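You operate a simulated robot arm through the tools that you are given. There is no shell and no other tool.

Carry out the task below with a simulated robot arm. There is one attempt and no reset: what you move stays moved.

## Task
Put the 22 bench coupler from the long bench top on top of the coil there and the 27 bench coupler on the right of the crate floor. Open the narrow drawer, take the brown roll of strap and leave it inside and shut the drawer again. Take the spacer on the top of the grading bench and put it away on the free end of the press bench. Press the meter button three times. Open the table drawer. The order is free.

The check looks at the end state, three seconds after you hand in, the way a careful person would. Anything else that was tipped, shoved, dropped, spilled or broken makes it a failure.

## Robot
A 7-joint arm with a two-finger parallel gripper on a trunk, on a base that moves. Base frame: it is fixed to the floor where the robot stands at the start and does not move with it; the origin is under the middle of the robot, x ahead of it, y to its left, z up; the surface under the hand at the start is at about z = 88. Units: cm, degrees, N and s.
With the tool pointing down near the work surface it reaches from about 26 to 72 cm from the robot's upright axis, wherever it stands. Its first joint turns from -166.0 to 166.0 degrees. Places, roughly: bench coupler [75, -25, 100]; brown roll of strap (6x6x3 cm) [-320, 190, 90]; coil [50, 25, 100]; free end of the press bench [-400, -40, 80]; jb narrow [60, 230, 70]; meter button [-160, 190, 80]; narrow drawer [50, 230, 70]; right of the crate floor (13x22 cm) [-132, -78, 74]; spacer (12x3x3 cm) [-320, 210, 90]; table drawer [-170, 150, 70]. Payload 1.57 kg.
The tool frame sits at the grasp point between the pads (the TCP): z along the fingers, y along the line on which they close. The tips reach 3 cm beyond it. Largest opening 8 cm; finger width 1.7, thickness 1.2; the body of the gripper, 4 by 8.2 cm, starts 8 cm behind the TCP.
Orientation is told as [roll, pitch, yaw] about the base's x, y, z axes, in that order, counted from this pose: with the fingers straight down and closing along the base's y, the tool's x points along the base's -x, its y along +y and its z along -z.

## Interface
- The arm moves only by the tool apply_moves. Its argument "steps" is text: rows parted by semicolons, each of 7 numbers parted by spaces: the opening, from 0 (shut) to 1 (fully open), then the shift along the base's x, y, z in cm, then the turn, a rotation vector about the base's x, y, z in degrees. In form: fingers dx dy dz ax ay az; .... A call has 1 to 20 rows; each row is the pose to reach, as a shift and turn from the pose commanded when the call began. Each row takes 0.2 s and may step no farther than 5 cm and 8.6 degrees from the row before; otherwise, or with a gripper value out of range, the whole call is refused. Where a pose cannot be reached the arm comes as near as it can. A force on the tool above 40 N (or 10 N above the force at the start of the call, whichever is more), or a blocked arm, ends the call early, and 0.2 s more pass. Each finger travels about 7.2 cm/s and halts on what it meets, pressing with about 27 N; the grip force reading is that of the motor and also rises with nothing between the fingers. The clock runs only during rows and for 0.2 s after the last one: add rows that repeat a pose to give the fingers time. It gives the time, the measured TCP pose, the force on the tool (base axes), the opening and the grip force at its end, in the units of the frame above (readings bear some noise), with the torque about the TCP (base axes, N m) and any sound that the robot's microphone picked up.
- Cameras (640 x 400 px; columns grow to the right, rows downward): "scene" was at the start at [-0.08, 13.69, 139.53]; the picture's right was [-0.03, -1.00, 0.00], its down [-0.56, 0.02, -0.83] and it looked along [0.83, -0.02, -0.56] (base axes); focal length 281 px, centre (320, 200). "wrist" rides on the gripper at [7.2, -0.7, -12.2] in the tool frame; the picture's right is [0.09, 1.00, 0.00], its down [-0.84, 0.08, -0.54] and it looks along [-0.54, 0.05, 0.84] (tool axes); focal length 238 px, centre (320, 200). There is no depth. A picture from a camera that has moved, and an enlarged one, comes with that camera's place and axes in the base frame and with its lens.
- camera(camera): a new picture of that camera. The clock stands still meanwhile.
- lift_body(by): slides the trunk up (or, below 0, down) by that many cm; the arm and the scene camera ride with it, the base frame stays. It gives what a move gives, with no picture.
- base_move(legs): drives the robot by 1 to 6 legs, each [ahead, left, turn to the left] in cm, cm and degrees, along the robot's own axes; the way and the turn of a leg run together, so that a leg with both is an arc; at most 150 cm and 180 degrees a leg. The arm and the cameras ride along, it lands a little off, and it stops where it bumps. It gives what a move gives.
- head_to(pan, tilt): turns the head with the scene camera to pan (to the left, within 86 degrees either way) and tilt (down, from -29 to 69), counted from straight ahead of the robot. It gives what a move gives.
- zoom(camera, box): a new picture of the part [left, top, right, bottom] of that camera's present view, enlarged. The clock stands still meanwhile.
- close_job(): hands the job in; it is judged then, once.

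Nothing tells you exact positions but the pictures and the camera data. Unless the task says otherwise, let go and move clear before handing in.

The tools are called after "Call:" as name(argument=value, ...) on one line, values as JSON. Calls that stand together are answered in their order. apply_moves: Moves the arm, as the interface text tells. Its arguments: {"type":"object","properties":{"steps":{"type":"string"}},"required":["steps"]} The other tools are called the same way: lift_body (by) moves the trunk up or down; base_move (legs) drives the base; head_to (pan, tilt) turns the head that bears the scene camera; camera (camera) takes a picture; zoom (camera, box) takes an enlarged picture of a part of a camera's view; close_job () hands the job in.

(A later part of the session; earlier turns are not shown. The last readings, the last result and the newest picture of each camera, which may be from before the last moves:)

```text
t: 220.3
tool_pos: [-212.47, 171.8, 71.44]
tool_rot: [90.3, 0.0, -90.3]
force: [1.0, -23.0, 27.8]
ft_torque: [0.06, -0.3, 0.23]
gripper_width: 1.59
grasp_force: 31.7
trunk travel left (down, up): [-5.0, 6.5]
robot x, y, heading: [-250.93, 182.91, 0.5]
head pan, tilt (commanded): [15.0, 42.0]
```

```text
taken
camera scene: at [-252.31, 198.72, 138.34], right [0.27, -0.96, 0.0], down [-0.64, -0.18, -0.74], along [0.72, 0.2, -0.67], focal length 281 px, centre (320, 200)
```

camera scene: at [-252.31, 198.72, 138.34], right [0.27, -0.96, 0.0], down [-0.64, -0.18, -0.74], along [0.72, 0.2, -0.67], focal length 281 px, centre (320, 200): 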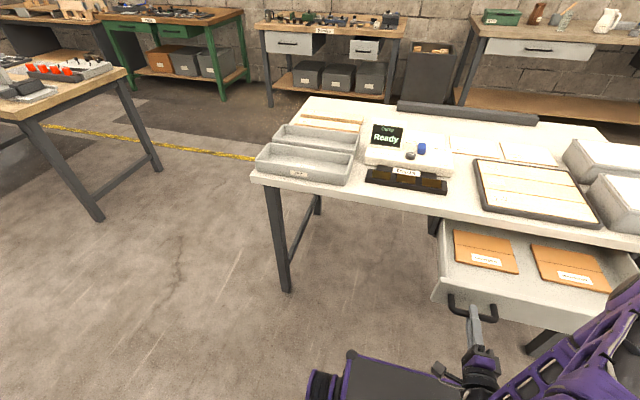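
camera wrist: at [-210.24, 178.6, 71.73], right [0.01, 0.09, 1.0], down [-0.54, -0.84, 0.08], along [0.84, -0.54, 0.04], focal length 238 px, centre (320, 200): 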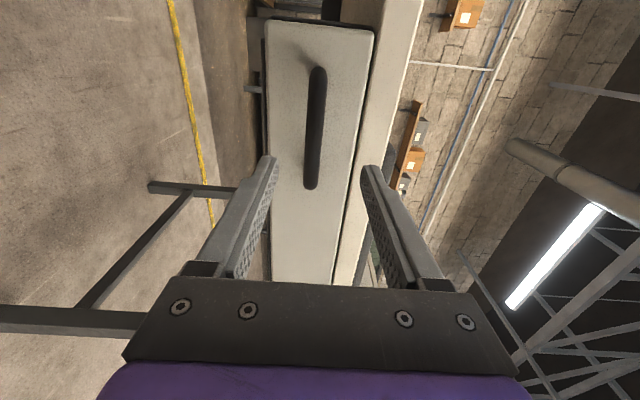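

The drawer is now about 23 cm open. I'll relax the strain, release the bar and back off.

Call:
apply_moves(steps="0 0 -0.1 0.15 0 0 0; 0.15 0 -0.1 0.15 0 0 0; 0.3 0 -0.1 0.15 0 0 0; 0.5 0 -0.1 0.15 0 0 0; 0.5 0 -0.1 0.15 0 0 0; 0.5 0 -0.1 0.15 0 0 0")

Call:
camera(camera="wrist")

Call:
head_to(pan=60, tilt=50)

Call:
camera(camera="scene")

```text
t: 221.7
tool_pos: [-212.42, 171.78, 71.27]
tool_rot: [89.6, 0.0, -90.1]
force: [0.1, -0.4, -0.2]
ft_torque: [0.02, 0.01, 0.0]
gripper_width: 4.02
grasp_force: 0.0
trunk travel left (down, up): [-5.0, 6.5]
robot x, y, heading: [-251.15, 182.73, 0.4]
head pan, tilt (commanded): [15.0, 42.0]
```

```text
taken
camera wrist: at [-224.66, 178.88, 70.99], right [0.01, 0.09, 1.0], down [-0.54, -0.84, 0.08], along [0.84, -0.54, 0.04], focal length 238 px, centre (320, 200)
```

wrist: 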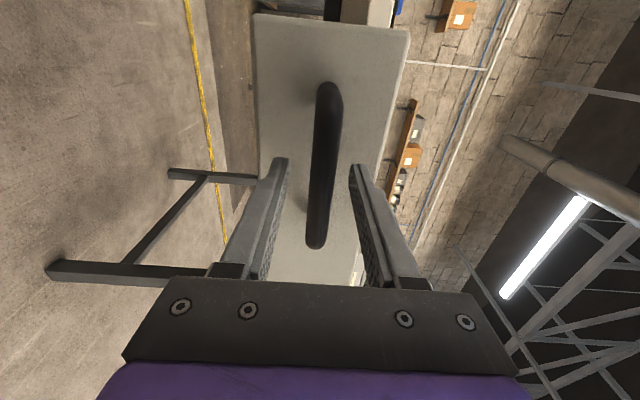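

```text
t: 222.8
tool_pos: [-212.41, 171.83, 71.35]
tool_rot: [89.6, 0.1, -90.0]
force: [-0.2, -0.2, 0.1]
ft_torque: [0.03, -0.02, -0.03]
gripper_width: 4.0
grasp_force: 0.0
trunk travel left (down, up): [-5.0, 6.5]
robot x, y, heading: [-251.13, 182.74, 0.3]
head pan, tilt (commanded): [60.0, 50.0]
```

```text
taken
camera scene: at [-256.45, 203.27, 137.18], right [0.87, -0.49, 0.0], down [-0.38, -0.67, -0.64], along [0.32, 0.56, -0.77], focal length 281 px, centre (320, 200)
```

scene: 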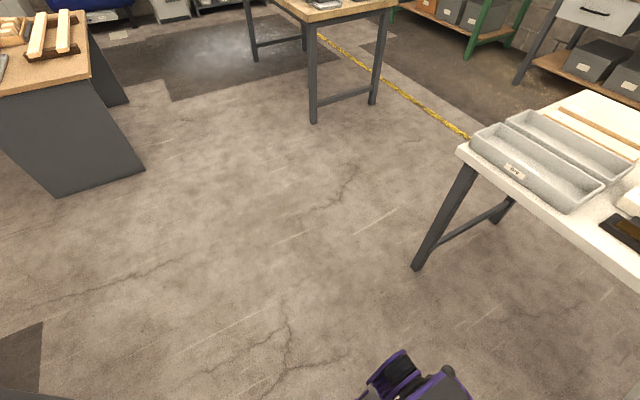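

The bar is free. I'll back the base a few centimetres to withdraw the fingers, then look around.

Call:
base_move(legs=[[-8, 0, 0]])

Call:
head_to(pan=86, tilt=45)

Call:
camera(camera="scene")

Call:
camera(camera="wrist")

```text
t: 223.9
tool_pos: [-220.31, 171.65, 71.39]
tool_rot: [89.6, 0.1, -90.0]
force: [0.5, -0.4, 0.0]
ft_torque: [0.02, 0.0, 0.0]
gripper_width: 3.98
grasp_force: 0.0
trunk travel left (down, up): [-5.0, 6.5]
robot x, y, heading: [-259.26, 182.75, 0.3]
head pan, tilt (commanded): [60.0, 50.0]
```

```text
t: 224.8
tool_pos: [-220.51, 171.75, 71.37]
tool_rot: [89.6, 0.1, -89.9]
force: [-0.2, -0.7, -0.9]
ft_torque: [0.0, 0.01, 0.01]
gripper_width: 3.98
grasp_force: 0.0
trunk travel left (down, up): [-5.0, 6.5]
robot x, y, heading: [-258.73, 182.5, 0.5]
head pan, tilt (commanded): [85.9, 45.0]
```

```text
taken
camera scene: at [-267.72, 204.59, 137.87], right [1.0, -0.06, 0.0], down [-0.04, -0.71, -0.71], along [0.04, 0.71, -0.71], focal length 281 px, centre (320, 200)
```

scene: 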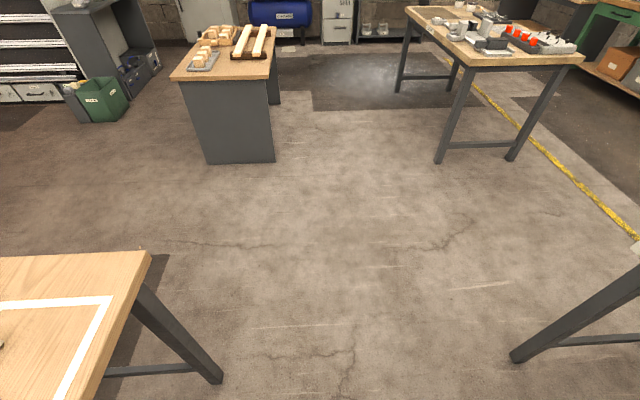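

```text
taken
camera wrist: at [-232.61, 178.83, 70.99], right [0.01, 0.09, 1.0], down [-0.54, -0.84, 0.08], along [0.84, -0.54, 0.04], focal length 238 px, centre (320, 200)
```

wrist: 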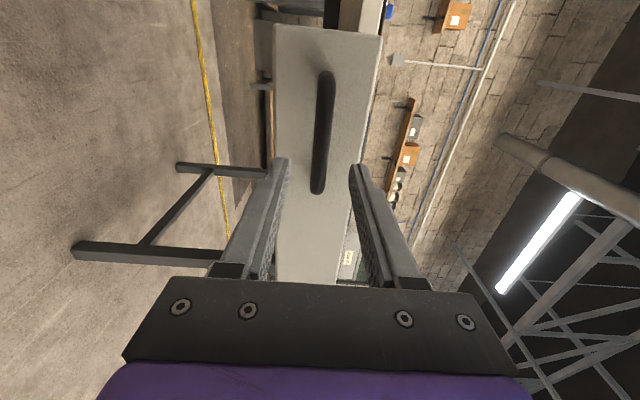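

The grading bench's near edge is behind me at x about -307. I'll slide left out of the aisle into the open area before raising and unwinding the arm.

Call:
base_move(legs=[[0, 100, 0]])

Call:
apply_moves(steps="0.5 1.5 0.5 4 0 0 0; 0.5 3 1 8 0 0 0; 0.5 4.5 1.5 12 0 0 0; 0.5 6 2 16 0 0 0; 0.5 7.5 2.5 20 0 0 0; 0.5 9 3 24 0 0 0; 0.5 10.5 3.5 28 0 0 0; 0.5 12 4 32 0 0 0; 0.5 13.5 4.5 36 0 0 0; 0.5 15 5 40 0 0 0; 0.5 16.5 5 44 0 0 0; 0.5 17 5 46 0 0 0; 0.5 17 5 46 0 0 0")

Call:
apply_moves(steps="0.6 0 0 0 -7.5 0 0; 0.6 0 0 0 -15 0 0; 0.6 0 0 0 -22.5 0 0; 0.6 0 0 0 -30 0 0; 0.6 0 0 0 -37.5 0 0; 0.6 0 0 0 -45 0 0; 0.6 0 0 0 -52.5 0 0; 0.6 0 0 0 -60 0 0; 0.6 0 0 0 -67.5 0 0; 0.6 0 0 0 -75 0 0; 0.6 0 0 0 -82.5 0 0; 0.6 0 0 0 -90 0 0; 0.6 0 0 0 -90 0 0")

```text
t: 235.2
tool_pos: [-221.99, 276.52, 71.46]
tool_rot: [89.6, 0.1, -89.3]
force: [0.4, 0.1, 0.0]
ft_torque: [-0.01, 0.0, -0.04]
gripper_width: 4.02
grasp_force: 0.0
trunk travel left (down, up): [-5.0, 6.5]
robot x, y, heading: [-260.87, 286.86, 1.4]
head pan, tilt (commanded): [85.9, 45.0]
```

```text
t: 237.9
tool_pos: [-204.97, 281.62, 117.53]
tool_rot: [89.6, 0.1, -89.2]
force: [0.0, 0.3, -0.3]
ft_torque: [-0.01, 0.0, 0.0]
gripper_width: 4.03
grasp_force: 0.1
out of reach, approached as far as the arm can: row 5, 6, 7, 9
trunk travel left (down, up): [-5.0, 6.5]
robot x, y, heading: [-261.03, 287.16, 1.2]
head pan, tilt (commanded): [85.9, 45.0]
```

```text
t: 240.8
tool_pos: [-204.82, 281.63, 117.41]
tool_rot: [-4.2, -89.3, 3.9]
force: [0.3, -1.1, 0.4]
ft_torque: [0.0, 0.01, 0.01]
gripper_width: 4.8
grasp_force: 0.1
trunk travel left (down, up): [-5.0, 6.5]
robot x, y, heading: [-261.05, 286.87, 1.3]
head pan, tilt (commanded): [85.9, 45.0]
```

Call:
apply_moves(steps="0.6 -0.6 -1 0 0 7.5 0; 0.6 -1.2 -2 0 0 15 0; 0.6 -1.8 -3 0 0 22.5 0; 0.6 -2.4 -4 0 0 30 0; 0.6 -3 -5 0 0 37.5 0; 0.6 -3.6 -6 0 0 45 0; 0.6 -4.2 -7 0 0 52.5 0; 0.6 -4.8 -8 0 0 60 0; 0.6 -5.4 -9 0 0 67.5 0; 0.6 -6 -10 0 0 75 0; 0.6 -7 -11 0 0 82.5 0; 0.6 -8 -13 0 0 89.5 0; 0.6 -8 -13 0 0 89.5 0")

Call:
base_move(legs=[[0, 0, 90], [0, 0, 89]])

Call:
head_to(pan=0, tilt=30)

Call:
camera(camera="scene")

```text
t: 243.6
tool_pos: [-213.03, 268.51, 117.41]
tool_rot: [-0.4, 0.3, 0.0]
force: [0.3, 0.5, -0.2]
ft_torque: [0.04, -0.04, -0.01]
gripper_width: 4.79
grasp_force: 0.0
trunk travel left (down, up): [-5.0, 6.5]
robot x, y, heading: [-260.86, 286.81, 1.1]
head pan, tilt (commanded): [85.9, 45.0]
```

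```text
t: 251.5
tool_pos: [-306.29, 311.05, 117.42]
tool_rot: [-0.3, 0.3, 173.2]
force: [-1.1, 0.1, -0.9]
ft_torque: [-0.05, 0.02, 0.01]
gripper_width: 4.81
grasp_force: 0.1
trunk travel left (down, up): [-5.0, 6.5]
robot x, y, heading: [-260.61, 287.03, 174.6]
head pan, tilt (commanded): [85.9, 45.0]
```

```text
t: 253.1
tool_pos: [-306.14, 311.05, 117.44]
tool_rot: [-0.3, 0.2, 173.1]
force: [-0.5, 0.0, -1.1]
ft_torque: [0.01, -0.01, -0.04]
gripper_width: 4.81
grasp_force: 0.0
trunk travel left (down, up): [-5.0, 6.5]
robot x, y, heading: [-261.24, 287.1, 174.5]
head pan, tilt (commanded): [0.0, 30.0]
```

```text
taken
camera scene: at [-262.24, 273.03, 140.13], right [0.1, 1.0, 0.0], down [0.5, -0.05, -0.87], along [-0.86, 0.08, -0.5], focal length 281 px, centre (320, 200)
```

scene: 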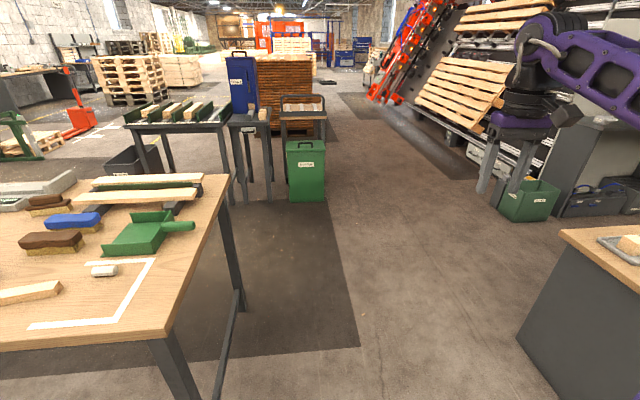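

I'm now facing the grading bench side. I'll straighten up and slide left in front of it.

Call:
base_move(legs=[[0, 0, 5.4], [0, 82, 0]])

Call:
head_to(pan=0, tilt=42)

Call:
camera(camera="scene")

Call:
camera(camera="wrist")

```text
t: 262.1
tool_pos: [-308.89, 223.78, 117.44]
tool_rot: [-0.4, 0.1, 177.6]
force: [-0.5, 0.0, -0.3]
ft_torque: [-0.04, 0.04, -0.02]
gripper_width: 4.77
grasp_force: 0.1
trunk travel left (down, up): [-5.0, 6.5]
robot x, y, heading: [-261.84, 203.2, 178.9]
head pan, tilt (commanded): [0.0, 30.0]
```

```text
t: 262.8
tool_pos: [-308.81, 223.76, 117.39]
tool_rot: [-0.3, 0.2, 177.6]
force: [0.5, 0.7, 1.3]
ft_torque: [-0.02, -0.02, 0.0]
gripper_width: 4.81
grasp_force: 0.1
trunk travel left (down, up): [-5.0, 6.5]
robot x, y, heading: [-261.55, 203.74, 178.7]
head pan, tilt (commanded): [0.0, 42.0]
```

```text
taken
camera scene: at [-261.35, 189.31, 138.31], right [0.02, 1.0, 0.0], down [0.67, -0.01, -0.74], along [-0.74, 0.01, -0.67], focal length 281 px, centre (320, 200)
```

scene: 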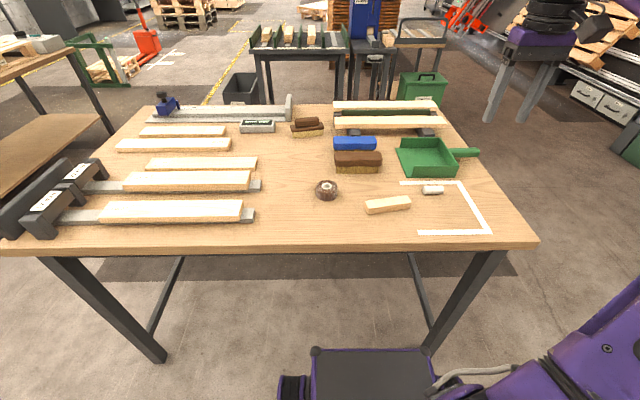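

```text
taken
camera wrist: at [-301.77, 223.92, 129.8], right [0.05, -1.0, -0.01], down [-0.84, -0.05, 0.54], along [-0.54, -0.02, -0.84], focal length 238 px, centre (320, 200)
```

wrist: 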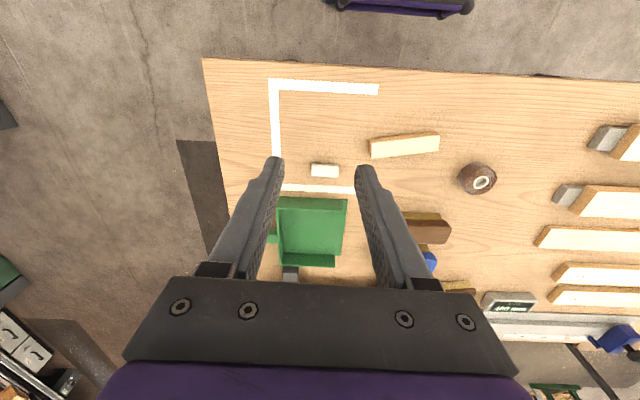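

The grading bench shows a brown roll of strap at left and a wooden spacer just right of it. I'll zoom in.

Call:
zoom(camera="scene", box=[290, 160, 470, 240])

Call:
zoom(camera="wrist", box=[340, 100, 520, 220])

Call:
zoom(camera="scene", box=[120, 90, 480, 210])

```text
3.56 times, centred on (380, 200) of scene
camera zoom: at [-261.35, 189.31, 138.31], right [0.02, 1.0, 0.0], down [0.67, -0.01, -0.74], along [-0.74, 0.01, -0.67], focal length 1001 px, centre (107, 200)
```

zoom: 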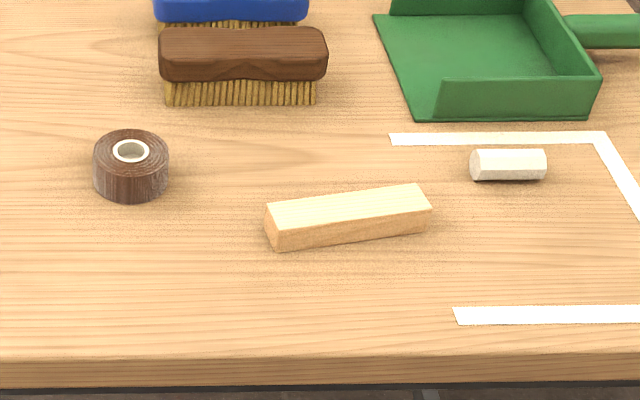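

```text
3.33 times, centred on (430, 160) of wrist
camera zoom: at [-301.77, 223.92, 129.8], right [0.05, -1.0, -0.01], down [-0.84, -0.05, 0.54], along [-0.54, -0.02, -0.84], focal length 794 px, centre (-47, 333)
```

zoom: 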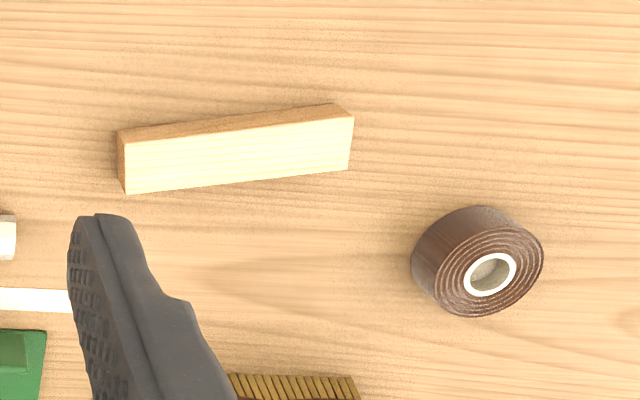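

```text
1.78 times, centred on (300, 150) of scene
camera zoom: at [-261.35, 189.31, 138.31], right [0.02, 1.0, 0.0], down [0.67, -0.01, -0.74], along [-0.74, 0.01, -0.67], focal length 500 px, centre (356, 289)
```

zoom: 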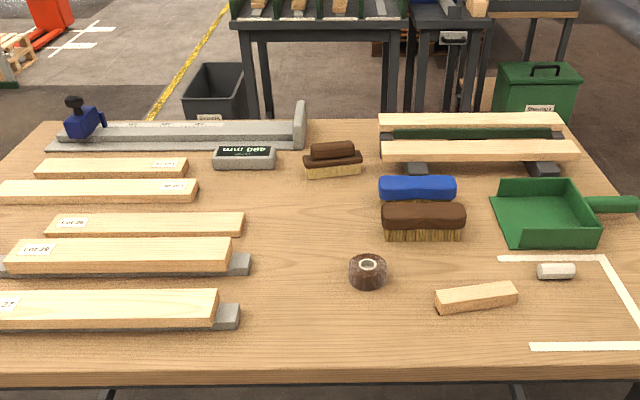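

The spacer is centred at about (-316.2, 208.1, top 88), turned about 10° from the bench's long side, and the strap roll is at (-322, 192). I'll take the spacer first, turning the hand to close across it.

Call:
apply_moves(steps="0.75 -0.7 -1.5 -1 0 0 -7.8; 0.75 -1.5 -3 -2 0 0 -15.6; 0.75 -2.2 -4.7 -3 0 0 -23.4; 0.75 -3 -6.2 -4 0 0 -31.2; 0.75 -3.7 -7.8 -5 0 0 -39; 0.75 -4.4 -9.4 -6 0 0 -46.8; 0.75 -5.1 -11 -8 0 0 -54.6; 0.75 -5.9 -12.6 -10 0 0 -62.4; 0.75 -6.6 -14.1 -12 0 0 -70.2; 0.75 -7.35 -15.7 -14 0 0 -77.7; 0.75 -7.35 -15.7 -16 0 0 -77.7; 0.75 -7.35 -15.7 -16 0 0 -77.7")

Call:
camera(camera="wrist")

Call:
camera(camera="scene")

```text
t: 265.4
tool_pos: [-316.2, 207.92, 101.3]
tool_rot: [-0.4, 0.2, 99.9]
force: [0.3, 0.5, 0.4]
ft_torque: [-0.02, 0.0, -0.04]
gripper_width: 6.0
grasp_force: 0.0
trunk travel left (down, up): [-5.0, 6.5]
robot x, y, heading: [-262.25, 203.46, 179.2]
head pan, tilt (commanded): [0.0, 42.0]
```

```text
taken
camera wrist: at [-314.41, 200.95, 113.75], right [-0.97, -0.26, -0.01], down [-0.22, 0.81, 0.54], along [-0.14, 0.52, -0.84], focal length 238 px, centre (320, 200)
```

wrist: 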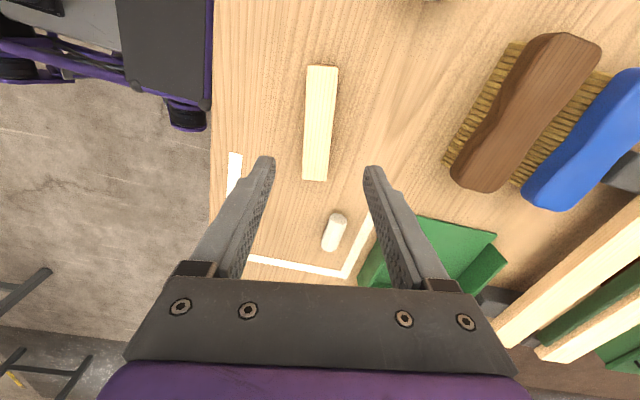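

```text
taken
camera scene: at [-261.35, 189.31, 138.31], right [0.02, 1.0, 0.0], down [0.67, -0.01, -0.74], along [-0.74, 0.01, -0.67], focal length 281 px, centre (320, 200)
```

scene: 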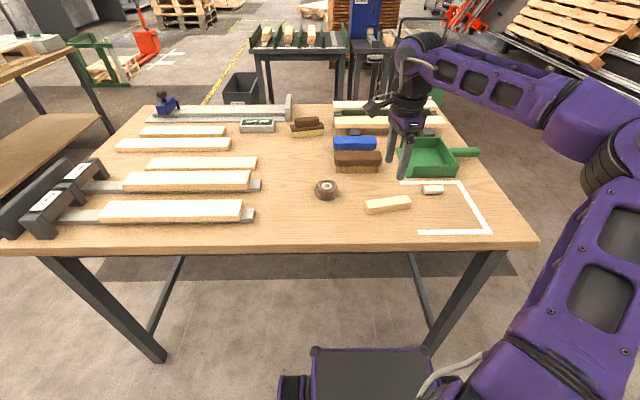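

The spacer is well aligned between the fingers. I'll shift slightly along it, descend and check the height.

Call:
apply_moves(steps="0.75 0 -0.6 -3 0 0 2.5; 0.75 0 -0.6 -7 0 0 2.5; 0.75 0 -0.6 -10 0 0 2.5; 0.75 0 -0.6 -11.7 0 0 2.5; 0.75 0 -0.6 -11.7 0 0 2.5")

Call:
zoom(camera="scene", box=[310, 140, 460, 240])

Call:
camera(camera="wrist")

```text
t: 266.6
tool_pos: [-316.17, 207.46, 89.64]
tool_rot: [-0.3, 0.2, 102.4]
force: [-0.6, -0.7, 0.1]
ft_torque: [-0.04, 0.0, -0.06]
gripper_width: 6.02
grasp_force: 0.0
trunk travel left (down, up): [-5.0, 6.5]
robot x, y, heading: [-261.97, 203.45, 178.9]
head pan, tilt (commanded): [0.0, 42.0]
```

```text
4.00 times, centred on (385, 190) of scene
camera zoom: at [-261.35, 189.31, 138.31], right [0.02, 1.0, 0.0], down [0.67, -0.01, -0.74], along [-0.74, 0.01, -0.67], focal length 1126 px, centre (60, 240)
```

zoom: 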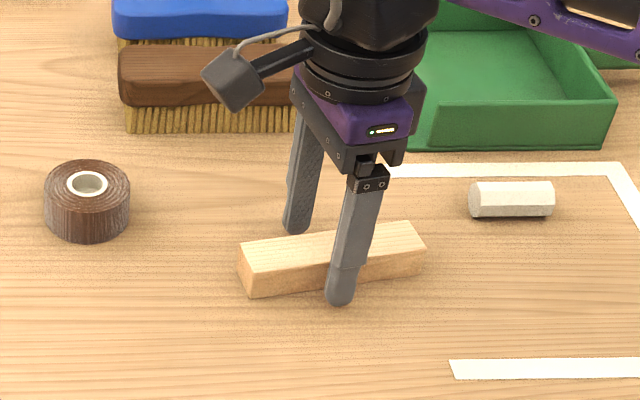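

```text
taken
camera wrist: at [-314.02, 200.44, 102.06], right [-0.95, -0.3, -0.01], down [-0.26, 0.8, 0.54], along [-0.16, 0.51, -0.84], focal length 238 px, centre (320, 200)
```

wrist: 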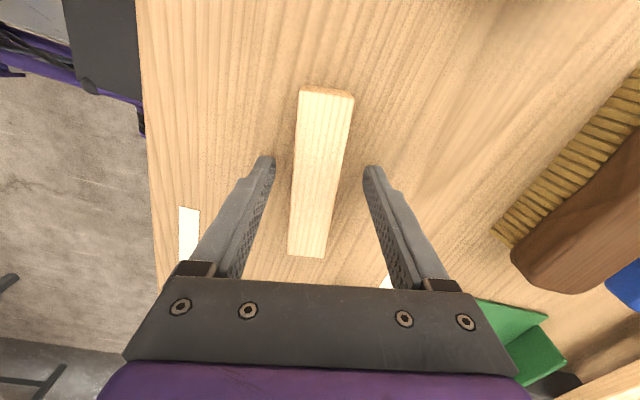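

The fingers straddle the spacer. I'll lower another 0.8 cm, close, and lift.

Call:
apply_moves(steps="0.75 0 0 -0.4 0 0 0; 0.75 0 0 -0.8 0 0 0; 0.75 0 0 -0.8 0 0 0; 0.5 0 0 -0.8 0 0 0; 0.3 0 0 -0.8 0 0 0; 0.1 0 0 -0.8 0 0 0; 0 0 0 -0.8 0 0 0; 0 0 0 -0.8 0 0 0")

Call:
apply_moves(steps="0 0 0 2 0 0 0; 0 0 0 5 0 0 0; 0 0 0 5 0 0 0")

Call:
camera(camera="wrist")

Call:
zoom(camera="scene", box=[310, 140, 460, 240])

```text
t: 268.4
tool_pos: [-316.18, 207.3, 89.0]
tool_rot: [-0.2, 0.1, 102.4]
force: [-13.6, -2.7, 22.1]
ft_torque: [-0.07, 0.76, 0.07]
gripper_width: 2.93
grasp_force: 27.2
trunk travel left (down, up): [-5.0, 6.5]
robot x, y, heading: [-262.0, 203.67, 179.0]
head pan, tilt (commanded): [0.0, 42.0]
```

```text
t: 269.2
tool_pos: [-316.22, 207.49, 94.02]
tool_rot: [-0.5, 0.2, 102.5]
force: [0.3, 0.0, -0.3]
ft_torque: [0.0, -0.01, -0.04]
gripper_width: 2.89
grasp_force: 26.9
trunk travel left (down, up): [-5.0, 6.5]
robot x, y, heading: [-261.94, 203.51, 178.8]
head pan, tilt (commanded): [0.0, 42.0]
```

```text
taken
camera wrist: at [-314.14, 200.48, 106.4], right [-0.95, -0.3, -0.01], down [-0.26, 0.8, 0.54], along [-0.16, 0.51, -0.84], focal length 238 px, centre (320, 200)
```

wrist: 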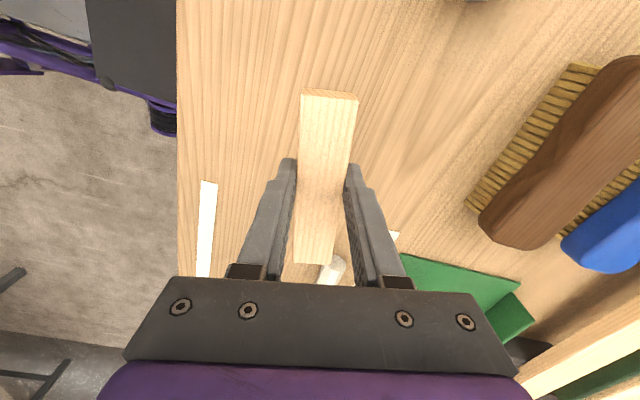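

```text
4.00 times, centred on (385, 190) of scene
camera zoom: at [-261.34, 189.31, 138.3], right [0.02, 1.0, 0.0], down [0.67, -0.01, -0.74], along [-0.74, 0.01, -0.67], focal length 1126 px, centre (60, 240)
```

zoom: 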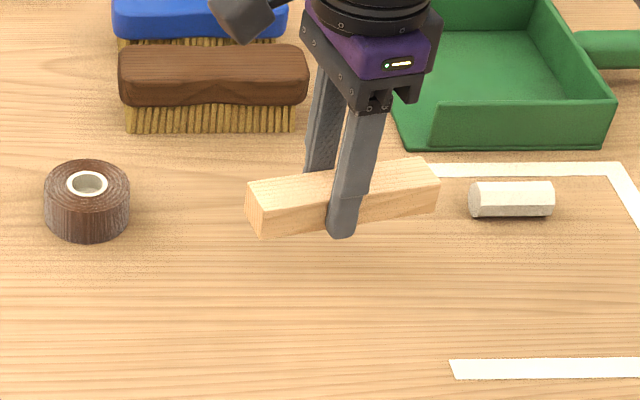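

The spacer is held; the fingertips touched the bench, so the bench top is at about 86. I'll raise and tuck it, then look for the press bench.

Call:
apply_moves(steps="0 0.5 0 4 0 0 0; 0 1 1 8 0 0 0; 0 2 2 12 0 0 0; 0 3 4 16 0 0 0; 0 4 6 20 0 0 0; 0 5 8 23 0 0 0; 0 6 11 24 0 0 0; 0 8 14 24 0 0 0; 0 8 14 24 0 0 0")

Call:
head_to(pan=50, tilt=25)

Call:
camera(camera="scene")

Call:
head_to(pan=86, tilt=25)

Call:
camera(camera="scene")

```text
t: 271.2
tool_pos: [-308.33, 221.14, 117.99]
tool_rot: [-0.4, 0.2, 102.3]
force: [0.4, 0.4, 0.7]
ft_torque: [0.0, 0.0, 0.0]
gripper_width: 2.87
grasp_force: 27.2
trunk travel left (down, up): [-5.0, 6.5]
robot x, y, heading: [-261.72, 203.28, 179.0]
head pan, tilt (commanded): [0.0, 42.0]
```

```text
t: 272.4
tool_pos: [-308.5, 221.18, 118.02]
tool_rot: [-0.4, 0.2, 102.4]
force: [0.0, 0.7, -0.9]
ft_torque: [0.01, 0.01, 0.01]
gripper_width: 2.87
grasp_force: 27.0
trunk travel left (down, up): [-5.0, 6.5]
robot x, y, heading: [-261.5, 203.43, 178.9]
head pan, tilt (commanded): [50.0, 25.0]
```

```text
taken
camera scene: at [-259.04, 182.22, 140.93], right [-0.75, 0.66, 0.0], down [0.28, 0.32, -0.91], along [-0.59, -0.68, -0.42], focal length 281 px, centre (320, 200)
```

scene: 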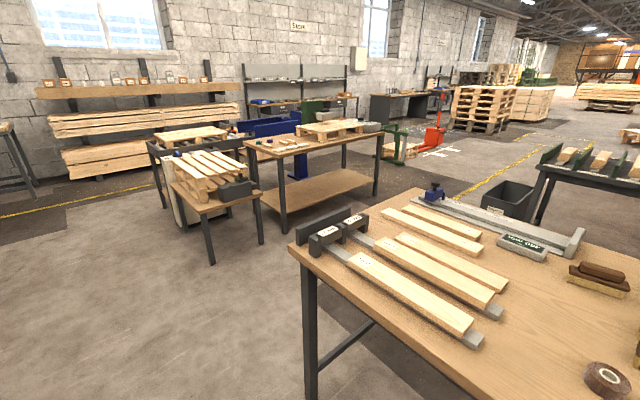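

```text
t: 273.4
tool_pos: [-308.46, 221.19, 117.98]
tool_rot: [-0.4, 0.2, 102.5]
force: [-0.4, -0.3, 0.8]
ft_torque: [0.01, -0.03, -0.01]
gripper_width: 2.9
grasp_force: 26.9
trunk travel left (down, up): [-5.0, 6.5]
robot x, y, heading: [-261.2, 203.57, 179.1]
head pan, tilt (commanded): [85.9, 25.0]
```

```text
taken
camera scene: at [-253.8, 179.99, 140.93], right [-1.0, 0.09, 0.0], down [0.04, 0.42, -0.91], along [-0.08, -0.9, -0.42], focal length 281 px, centre (320, 200)
```

scene: 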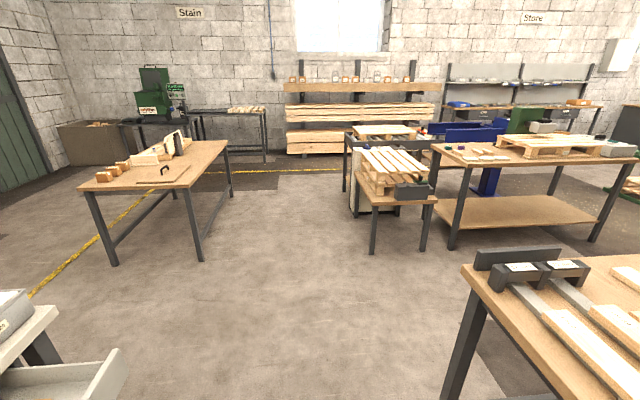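

Call:
zoom(camera="scene", box=[330, 90, 640, 270])

Call:
zoom(camera="scene", box=[420, 110, 640, 180])

```text
2.06 times, centred on (485, 180) of scene
camera zoom: at [-253.8, 179.99, 140.93], right [-1.0, 0.09, 0.0], down [0.04, 0.42, -0.91], along [-0.08, -0.9, -0.42], focal length 581 px, centre (-21, 241)
```

zoom: 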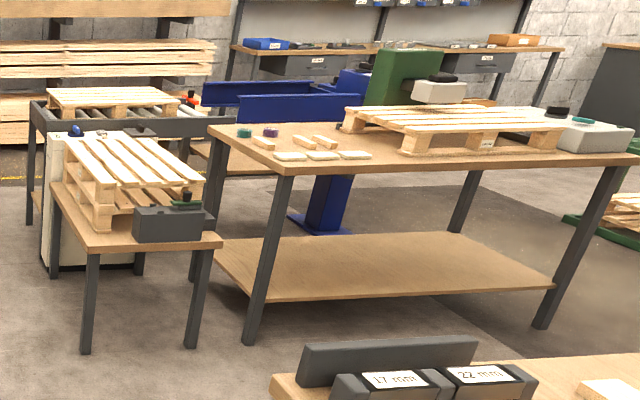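

```text
2.91 times, centred on (530, 145) of scene
camera zoom: at [-253.8, 179.99, 140.93], right [-1.0, 0.09, 0.0], down [0.04, 0.42, -0.91], along [-0.08, -0.9, -0.42], focal length 819 px, centre (-291, 360)
```

zoom: 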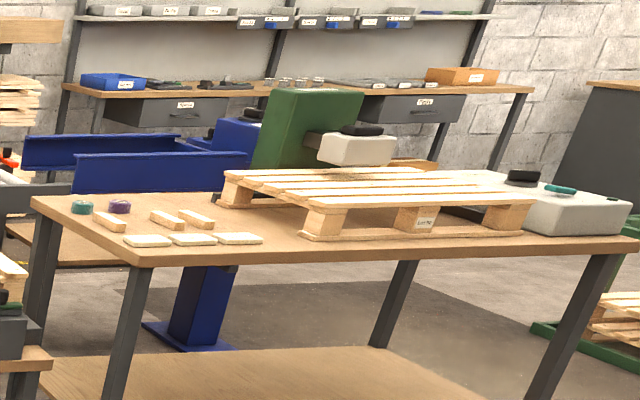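

The press bench lies to the far left, spanning about x -516 to -375 and y -61 to -3, with a pallet on it and its +x end mostly open. I'll drive down the aisle and approach it from its +y side.

Call:
base_move(legs=[[0, 0, 1], [0, 75, 0], [0, 70, 0]])

Call:
head_to(pan=45, tilt=25)

Call:
camera(camera="scene")

Call:
head_to(pan=0, tilt=25)

Call:
camera(camera="scene")

```text
t: 288.4
tool_pos: [-309.38, 72.79, 118.11]
tool_rot: [-0.4, 0.2, 103.3]
force: [-0.3, -0.2, 0.2]
ft_torque: [-0.04, 0.0, -0.02]
gripper_width: 2.9
grasp_force: 27.4
trunk travel left (down, up): [-5.0, 6.5]
robot x, y, heading: [-262.68, 55.68, 179.7]
head pan, tilt (commanded): [85.9, 25.0]
```

```text
t: 289.5
tool_pos: [-309.37, 72.74, 117.97]
tool_rot: [-0.4, 0.2, 103.2]
force: [0.0, -0.6, -0.8]
ft_torque: [0.0, -0.04, -0.02]
gripper_width: 2.88
grasp_force: 26.8
trunk travel left (down, up): [-5.0, 6.5]
robot x, y, heading: [-262.78, 55.45, 179.8]
head pan, tilt (commanded): [45.0, 25.0]
```

```text
taken
camera scene: at [-260.11, 35.08, 140.93], right [-0.7, 0.71, 0.0], down [0.3, 0.3, -0.91], along [-0.64, -0.64, -0.42], focal length 281 px, centre (320, 200)
```

scene: 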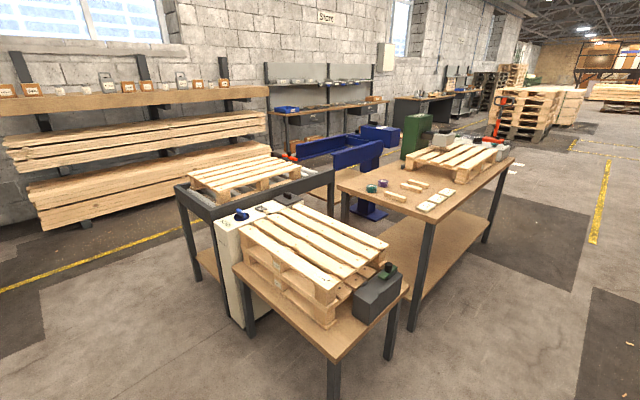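

```text
t: 290.6
tool_pos: [-309.39, 72.75, 118.0]
tool_rot: [-0.4, 0.3, 103.2]
force: [1.5, 0.3, -1.6]
ft_torque: [0.01, 0.0, 0.02]
gripper_width: 2.88
grasp_force: 26.8
trunk travel left (down, up): [-5.0, 6.5]
robot x, y, heading: [-262.42, 55.62, 179.9]
head pan, tilt (commanded): [0.0, 25.0]
```

```text
taken
camera scene: at [-262.79, 41.61, 140.93], right [0.0, 1.0, 0.0], down [0.42, 0.0, -0.91], along [-0.91, 0.0, -0.42], focal length 281 px, centre (320, 200)
```

scene: 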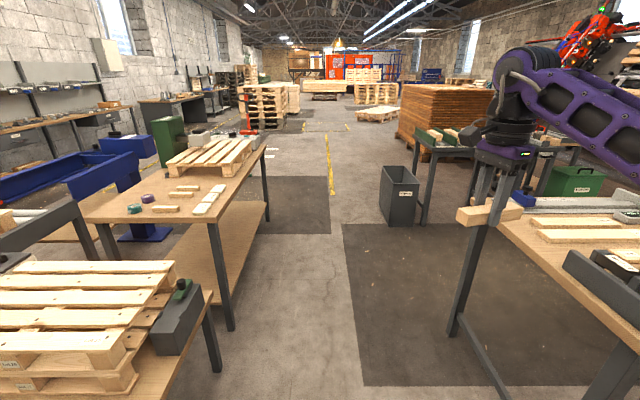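

Call:
zoom(camera="scene", box=[80, 120, 280, 245])

```text
3.20 times, centred on (180, 182) of scene
camera zoom: at [-262.79, 41.61, 140.93], right [0.0, 1.0, 0.0], down [0.42, 0.0, -0.91], along [-0.91, 0.0, -0.42], focal length 900 px, centre (768, 256)
```

zoom: 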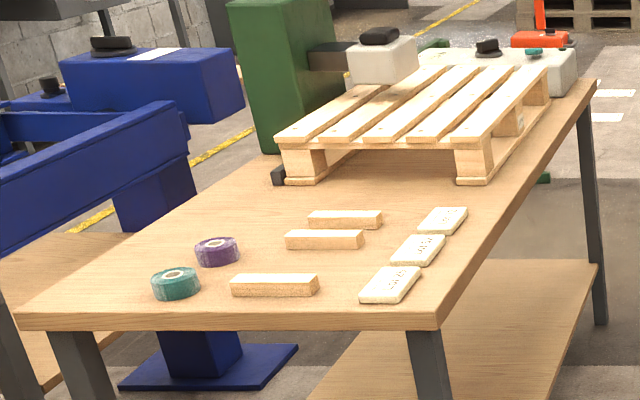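

The free end already holds three spacers, three pads and two strap rolls laid out in rows, with a gap in the spacer row at about (-386, -29). I'll drive in front of that end and turn to face it.

Call:
base_move(legs=[[122, 0, 0], [0, 0, 92]])

Call:
head_to(pan=0, tilt=40)

Call:
camera(camera="scene")

Call:
camera(camera="wrist")

```text
t: 300.9
tool_pos: [-402.31, 10.43, 118.0]
tool_rot: [-0.3, 0.1, -165.1]
force: [0.2, 0.8, -0.3]
ft_torque: [0.02, 0.02, 0.02]
gripper_width: 2.87
grasp_force: 26.9
trunk travel left (down, up): [-5.0, 6.5]
robot x, y, heading: [-386.65, 57.56, -88.1]
head pan, tilt (commanded): [0.0, 25.0]
```

```text
t: 301.7
tool_pos: [-402.26, 10.45, 118.02]
tool_rot: [-0.4, 0.3, -165.0]
force: [0.0, -0.4, -0.2]
ft_torque: [0.0, 0.03, 0.0]
gripper_width: 2.91
grasp_force: 27.1
trunk travel left (down, up): [-5.0, 6.5]
robot x, y, heading: [-386.72, 57.64, -88.4]
head pan, tilt (commanded): [0.0, 40.0]
```

```text
taken
camera scene: at [-372.61, 58.57, 138.61], right [-1.0, -0.03, 0.0], down [-0.02, 0.64, -0.77], along [0.02, -0.77, -0.64], focal length 281 px, centre (320, 200)
```

scene: 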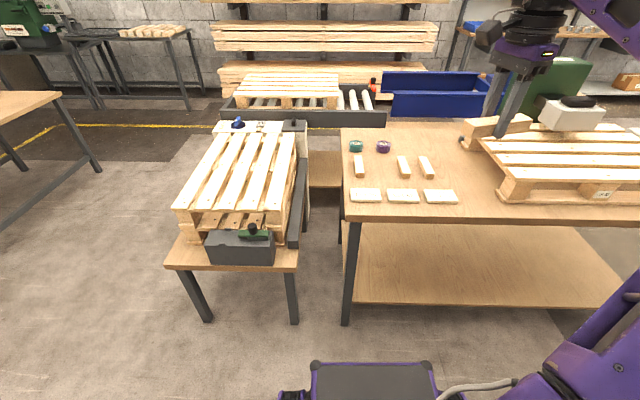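

```text
taken
camera wrist: at [-395.61, 12.74, 130.39], right [0.35, -0.94, -0.01], down [-0.79, -0.29, 0.54], along [-0.51, -0.18, -0.84], focal length 238 px, centre (320, 200)
```

wrist: 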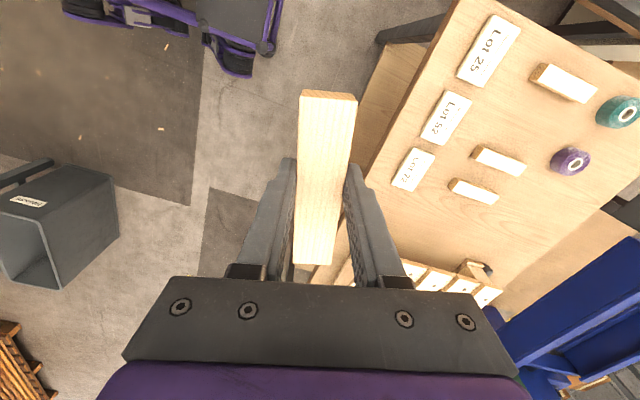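

Call:
base_move(legs=[[21, 0, 0]])

Call:
camera(camera="scene")

Call:
zoom(camera="scene", box=[330, 130, 500, 240])

Call:
zoom(camera="wrist", box=[380, 0, 640, 220])

```text
t: 303.4
tool_pos: [-402.15, -10.96, 117.9]
tool_rot: [-0.3, 0.2, -165.4]
force: [-0.4, 0.4, -0.3]
ft_torque: [-0.01, 0.01, 0.0]
gripper_width: 2.9
grasp_force: 27.5
trunk travel left (down, up): [-5.0, 6.5]
robot x, y, heading: [-386.19, 36.43, -88.7]
head pan, tilt (commanded): [0.0, 40.0]
```

```text
taken
camera scene: at [-372.1, 36.89, 138.6], right [-1.0, -0.02, 0.0], down [-0.01, 0.64, -0.77], along [0.01, -0.77, -0.64], focal length 281 px, centre (320, 200)
```

scene: 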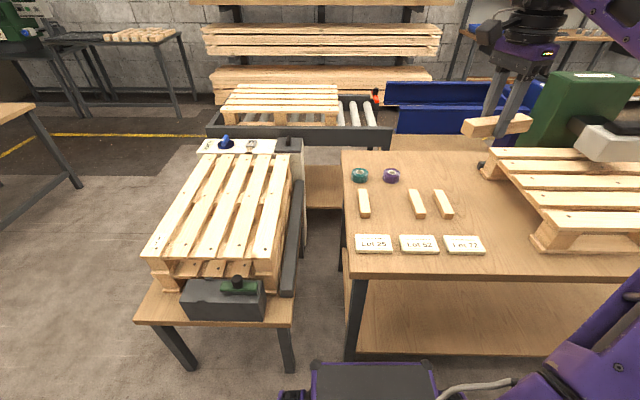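

```text
3.64 times, centred on (415, 185) of scene
camera zoom: at [-372.1, 36.89, 138.6], right [-1.0, -0.02, 0.0], down [-0.01, 0.64, -0.77], along [0.01, -0.77, -0.64], focal length 1023 px, centre (-26, 254)
```

zoom: 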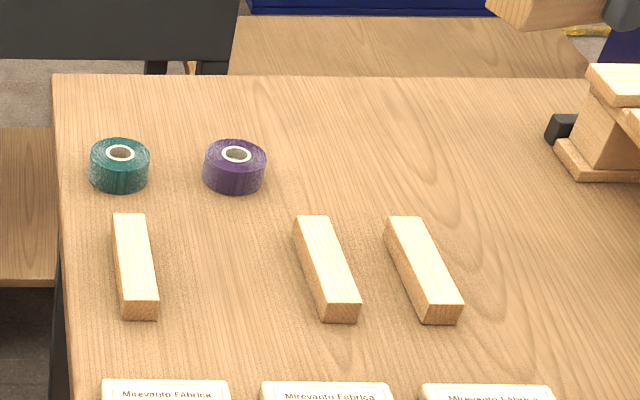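

```text
1.82 times, centred on (510, 110) of wrist
camera zoom: at [-395.47, -8.76, 130.4], right [0.34, -0.94, -0.01], down [-0.79, -0.29, 0.54], along [-0.51, -0.18, -0.84], focal length 433 px, centre (-26, 364)
```

zoom: 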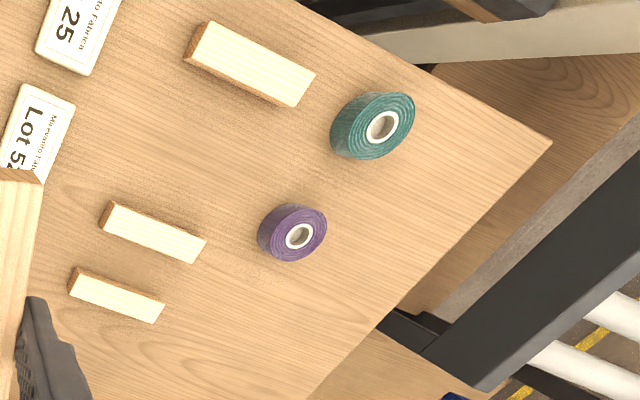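

The missing slot in the spacer row is at about (-393.4, -31.3), on a table top of about 78.5. I'll move 4 cm closer, turn the spacer parallel to the others and bring it over the slot.

Call:
base_move(legs=[[4, 0, 0]])

Call:
apply_moves(steps="0 0.8 -1.5 0 0 0 7.5; 0 1.7 -3 0 0 0 15; 0 2.6 -4.7 0 0 0 22.6; 0 3.5 -6.3 0 0 0 30.2; 0 4.3 -8 0 0 0 37.7; 0 5.2 -9.5 -1 0 0 45.2; 0 6.1 -11 -2 0 0 52.8; 0 7 -12.7 -4 0 0 60.3; 0 7.8 -14.3 -6 0 0 67.9; 0 8.7 -15.9 -8 0 0 75.4; 0 8.7 -15.9 -12 0 0 75.4; 0 8.7 -15.9 -16 0 0 75.4; 0 8.7 -15.9 -20 0 0 75.4; 0 8.7 -15.9 -20 0 0 75.4")

Call:
camera(camera="wrist")

Call:
zoom(camera="scene", box=[330, 130, 500, 270])

```text
t: 304.2
tool_pos: [-401.99, -14.93, 118.0]
tool_rot: [-0.4, 0.2, -165.6]
force: [0.5, 1.0, -0.3]
ft_torque: [0.0, 0.0, -0.01]
gripper_width: 2.91
grasp_force: 26.9
trunk travel left (down, up): [-5.0, 6.5]
robot x, y, heading: [-386.16, 32.59, -88.9]
head pan, tilt (commanded): [0.0, 40.0]
```

```text
t: 307.2
tool_pos: [-393.19, -31.18, 97.8]
tool_rot: [-0.4, 0.1, -90.1]
force: [0.0, -0.2, -0.8]
ft_torque: [0.03, -0.02, 0.01]
gripper_width: 2.89
grasp_force: 26.6
trunk travel left (down, up): [-5.0, 6.5]
robot x, y, heading: [-386.26, 31.88, -88.8]
head pan, tilt (commanded): [0.0, 40.0]
```

```text
taken
camera wrist: at [-393.85, -24.09, 110.24], right [1.0, 0.09, -0.01], down [0.08, -0.84, 0.54], along [0.04, -0.54, -0.84], focal length 238 px, centre (320, 200)
```

wrist: 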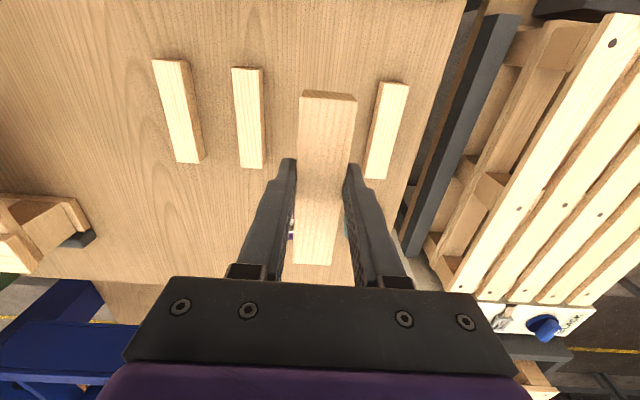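

```text
2.86 times, centred on (415, 200) of scene
camera zoom: at [-372.02, 32.87, 138.6], right [-1.0, -0.02, 0.0], down [-0.01, 0.64, -0.77], along [0.01, -0.77, -0.64], focal length 804 px, centre (49, 200)
```

zoom: 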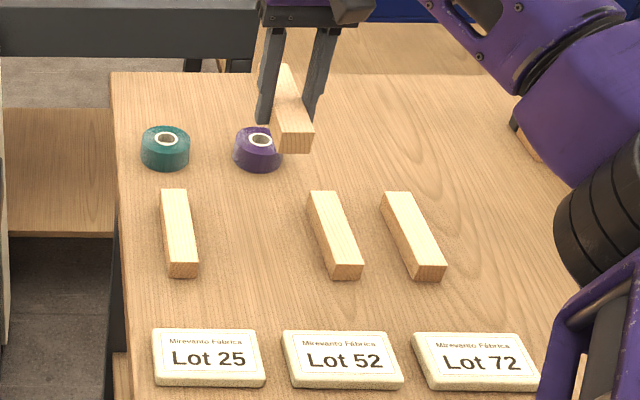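

The spacer is over the gap, nearly midway between its neighbours. I'll shift 0.3 cm and lower it close to the surface.

Call:
apply_moves(steps="0 -0.3 0 -4 0 0 0; 0 -0.3 0 -8 0 0 0; 0 -0.3 0 -12 0 0 0; 0 -0.3 0 -14 0 0 0; 0 -0.3 0 -15 0 0 0; 0 -0.3 0 -15 0 0 0")

Call:
zoom(camera="scene", box=[330, 130, 500, 270])

Call:
camera(camera="wrist")

```text
t: 308.6
tool_pos: [-393.6, -30.79, 83.26]
tool_rot: [-0.4, 0.2, -90.0]
force: [-0.9, 0.0, -1.0]
ft_torque: [0.01, 0.03, 0.02]
gripper_width: 2.89
grasp_force: 27.4
trunk travel left (down, up): [-5.0, 6.5]
robot x, y, heading: [-386.19, 31.98, -89.1]
head pan, tilt (commanded): [0.0, 40.0]
```

```text
2.86 times, centred on (415, 200) of scene
camera zoom: at [-372.02, 32.88, 138.6], right [-1.0, -0.02, 0.0], down [-0.01, 0.64, -0.77], along [0.01, -0.77, -0.64], focal length 804 px, centre (49, 200)
```

zoom: 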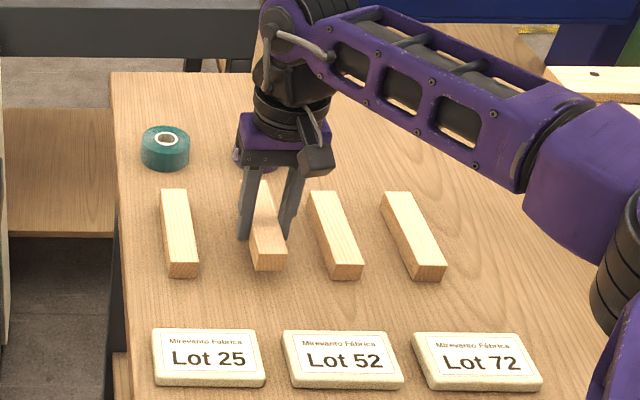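

```text
taken
camera wrist: at [-394.21, -23.82, 95.55], right [1.0, 0.09, -0.01], down [0.08, -0.84, 0.54], along [0.04, -0.54, -0.84], focal length 238 px, centre (320, 200)
```

wrist: 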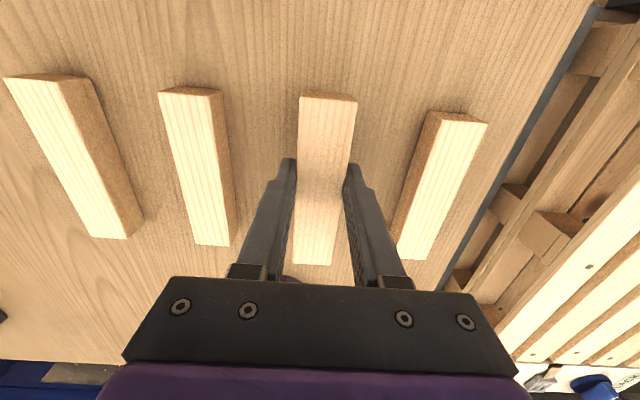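

It lines up neatly in the row. I'll lower it gently until it touches.

Call:
apply_moves(steps="0 0 0 -0.3 0 0 0; 0 0 0 -0.6 0 0 0; 0 0 0 -0.9 0 0 0; 0 0 0 -0.9 0 0 0")

```text
t: 309.6
tool_pos: [-393.69, -30.88, 82.04]
tool_rot: [-0.4, 0.2, -90.1]
force: [-0.7, -0.9, -0.6]
ft_torque: [0.02, 0.01, 0.04]
gripper_width: 2.88
grasp_force: 27.3
trunk travel left (down, up): [-5.0, 6.5]
robot x, y, heading: [-385.73, 32.02, -89.0]
head pan, tilt (commanded): [0.0, 40.0]
```

Call:
apply_moves(steps="0 0 0 -0.2 0 0 0; 0 0 0 -0.4 0 0 0; 0 0 0 -0.4 0 0 0")

Call:
zoom(camera="scene", box=[380, 170, 440, 230])

```text
t: 310.4
tool_pos: [-393.76, -30.82, 81.66]
tool_rot: [-0.5, 0.2, -90.1]
force: [0.1, 0.8, 0.1]
ft_torque: [-0.03, -0.03, 0.05]
gripper_width: 2.87
grasp_force: 26.8
trunk travel left (down, up): [-5.0, 6.5]
robot x, y, heading: [-386.0, 32.16, -88.9]
head pan, tilt (commanded): [0.0, 40.0]
```

```text
6.67 times, centred on (410, 200) of scene
camera zoom: at [-372.02, 32.88, 138.6], right [-1.0, -0.02, 0.0], down [-0.01, 0.64, -0.77], along [0.01, -0.77, -0.64], focal length 1876 px, centre (-280, 200)
```

zoom: 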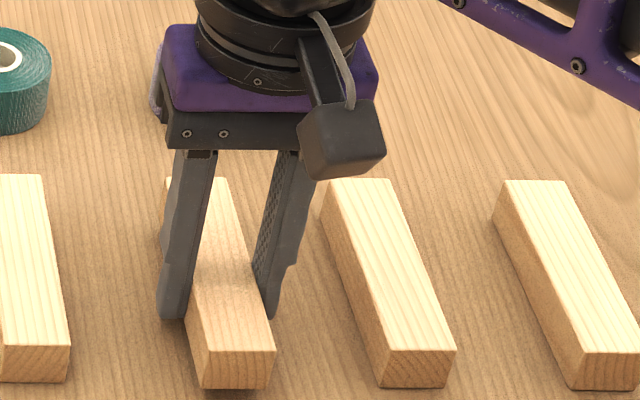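

Call:
apply_moves(steps="0 0 0 -0.2 0 0 0; 0 0 0 -0.4 0 0 0; 0 0 0 -0.4 0 0 0")

```text
t: 311.2
tool_pos: [-393.8, -30.74, 81.28]
tool_rot: [-0.4, 0.1, -90.1]
force: [-0.5, 0.8, -1.0]
ft_torque: [0.03, 0.03, 0.0]
gripper_width: 2.91
grasp_force: 27.2
trunk travel left (down, up): [-5.0, 6.5]
robot x, y, heading: [-386.12, 31.87, -88.9]
head pan, tilt (commanded): [0.0, 40.0]
```

Call:
apply_moves(steps="0 0 0 -0.2 0 0 0; 0 0 0 -0.4 0 0 0; 0 0 0 -0.4 0 0 0")

```text
t: 312.0
tool_pos: [-393.7, -30.89, 81.03]
tool_rot: [-0.4, 0.1, -90.1]
force: [-0.5, 0.9, 5.9]
ft_torque: [0.08, -0.17, 0.02]
gripper_width: 2.9
grasp_force: 26.6
trunk travel left (down, up): [-5.0, 6.5]
robot x, y, heading: [-386.48, 32.17, -89.1]
head pan, tilt (commanded): [0.0, 40.0]
```

It touches down. I'll open and withdraw straight up.

Call:
apply_moves(steps="0 0 0 0 0 0 0; 0.4 0 0 0 0 0 0; 0.5 0 0 0 0 0 0; 0.55 0 0 0 0 0 0; 0.55 0 0 0 0 0 0; 0.55 0 0 1.5 0 0 0; 0.55 0 0 5 0 0 0; 0.55 0 0 9 0 0 0; 0.55 0 0 13 0 0 0; 0.55 0 0 17 0 0 0; 0.55 0 1 21 0 0 0; 0.55 -1 4 24 0 0 0; 0.55 -3 7 27 0 0 0; 0.55 -5 10 30 0 0 0; 0.55 -8 13 32 0 0 0; 0.55 -11 15 34 0 0 0; 0.55 -13 16 36 0 0 0; 0.55 -13 16 36 0 0 0")

Call:
camera(camera="scene")

Call:
zoom(camera="scene", box=[330, 130, 500, 270])

```text
t: 315.8
tool_pos: [-406.65, -14.61, 117.08]
tool_rot: [-0.4, 0.2, -90.1]
force: [-0.7, -0.8, 0.2]
ft_torque: [0.03, 0.0, 0.01]
gripper_width: 4.39
grasp_force: 0.1
trunk travel left (down, up): [-5.0, 6.5]
robot x, y, heading: [-386.15, 32.41, -88.6]
head pan, tilt (commanded): [0.0, 40.0]
```

```text
taken
camera scene: at [-372.02, 32.89, 138.6], right [-1.0, -0.02, 0.0], down [-0.01, 0.64, -0.77], along [0.01, -0.77, -0.64], focal length 281 px, centre (320, 200)
```

scene: 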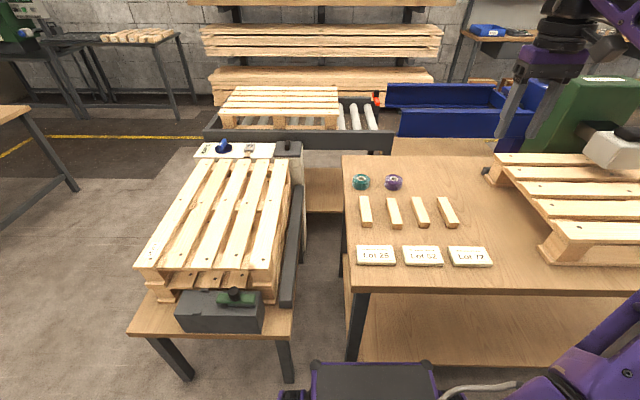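

```text
2.86 times, centred on (415, 200) of scene
camera zoom: at [-372.02, 32.89, 138.6], right [-1.0, -0.02, 0.0], down [-0.01, 0.64, -0.77], along [0.01, -0.77, -0.64], focal length 804 px, centre (49, 200)
```

zoom: 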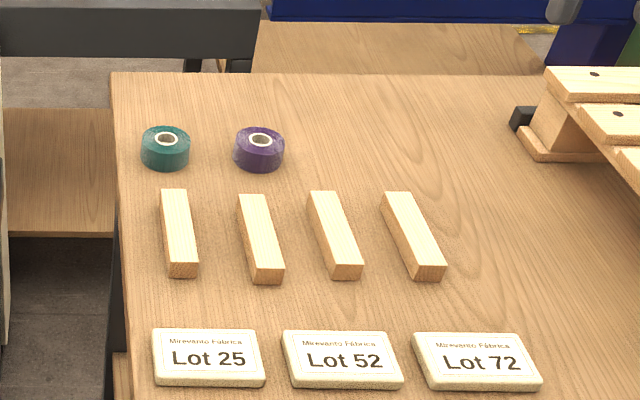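

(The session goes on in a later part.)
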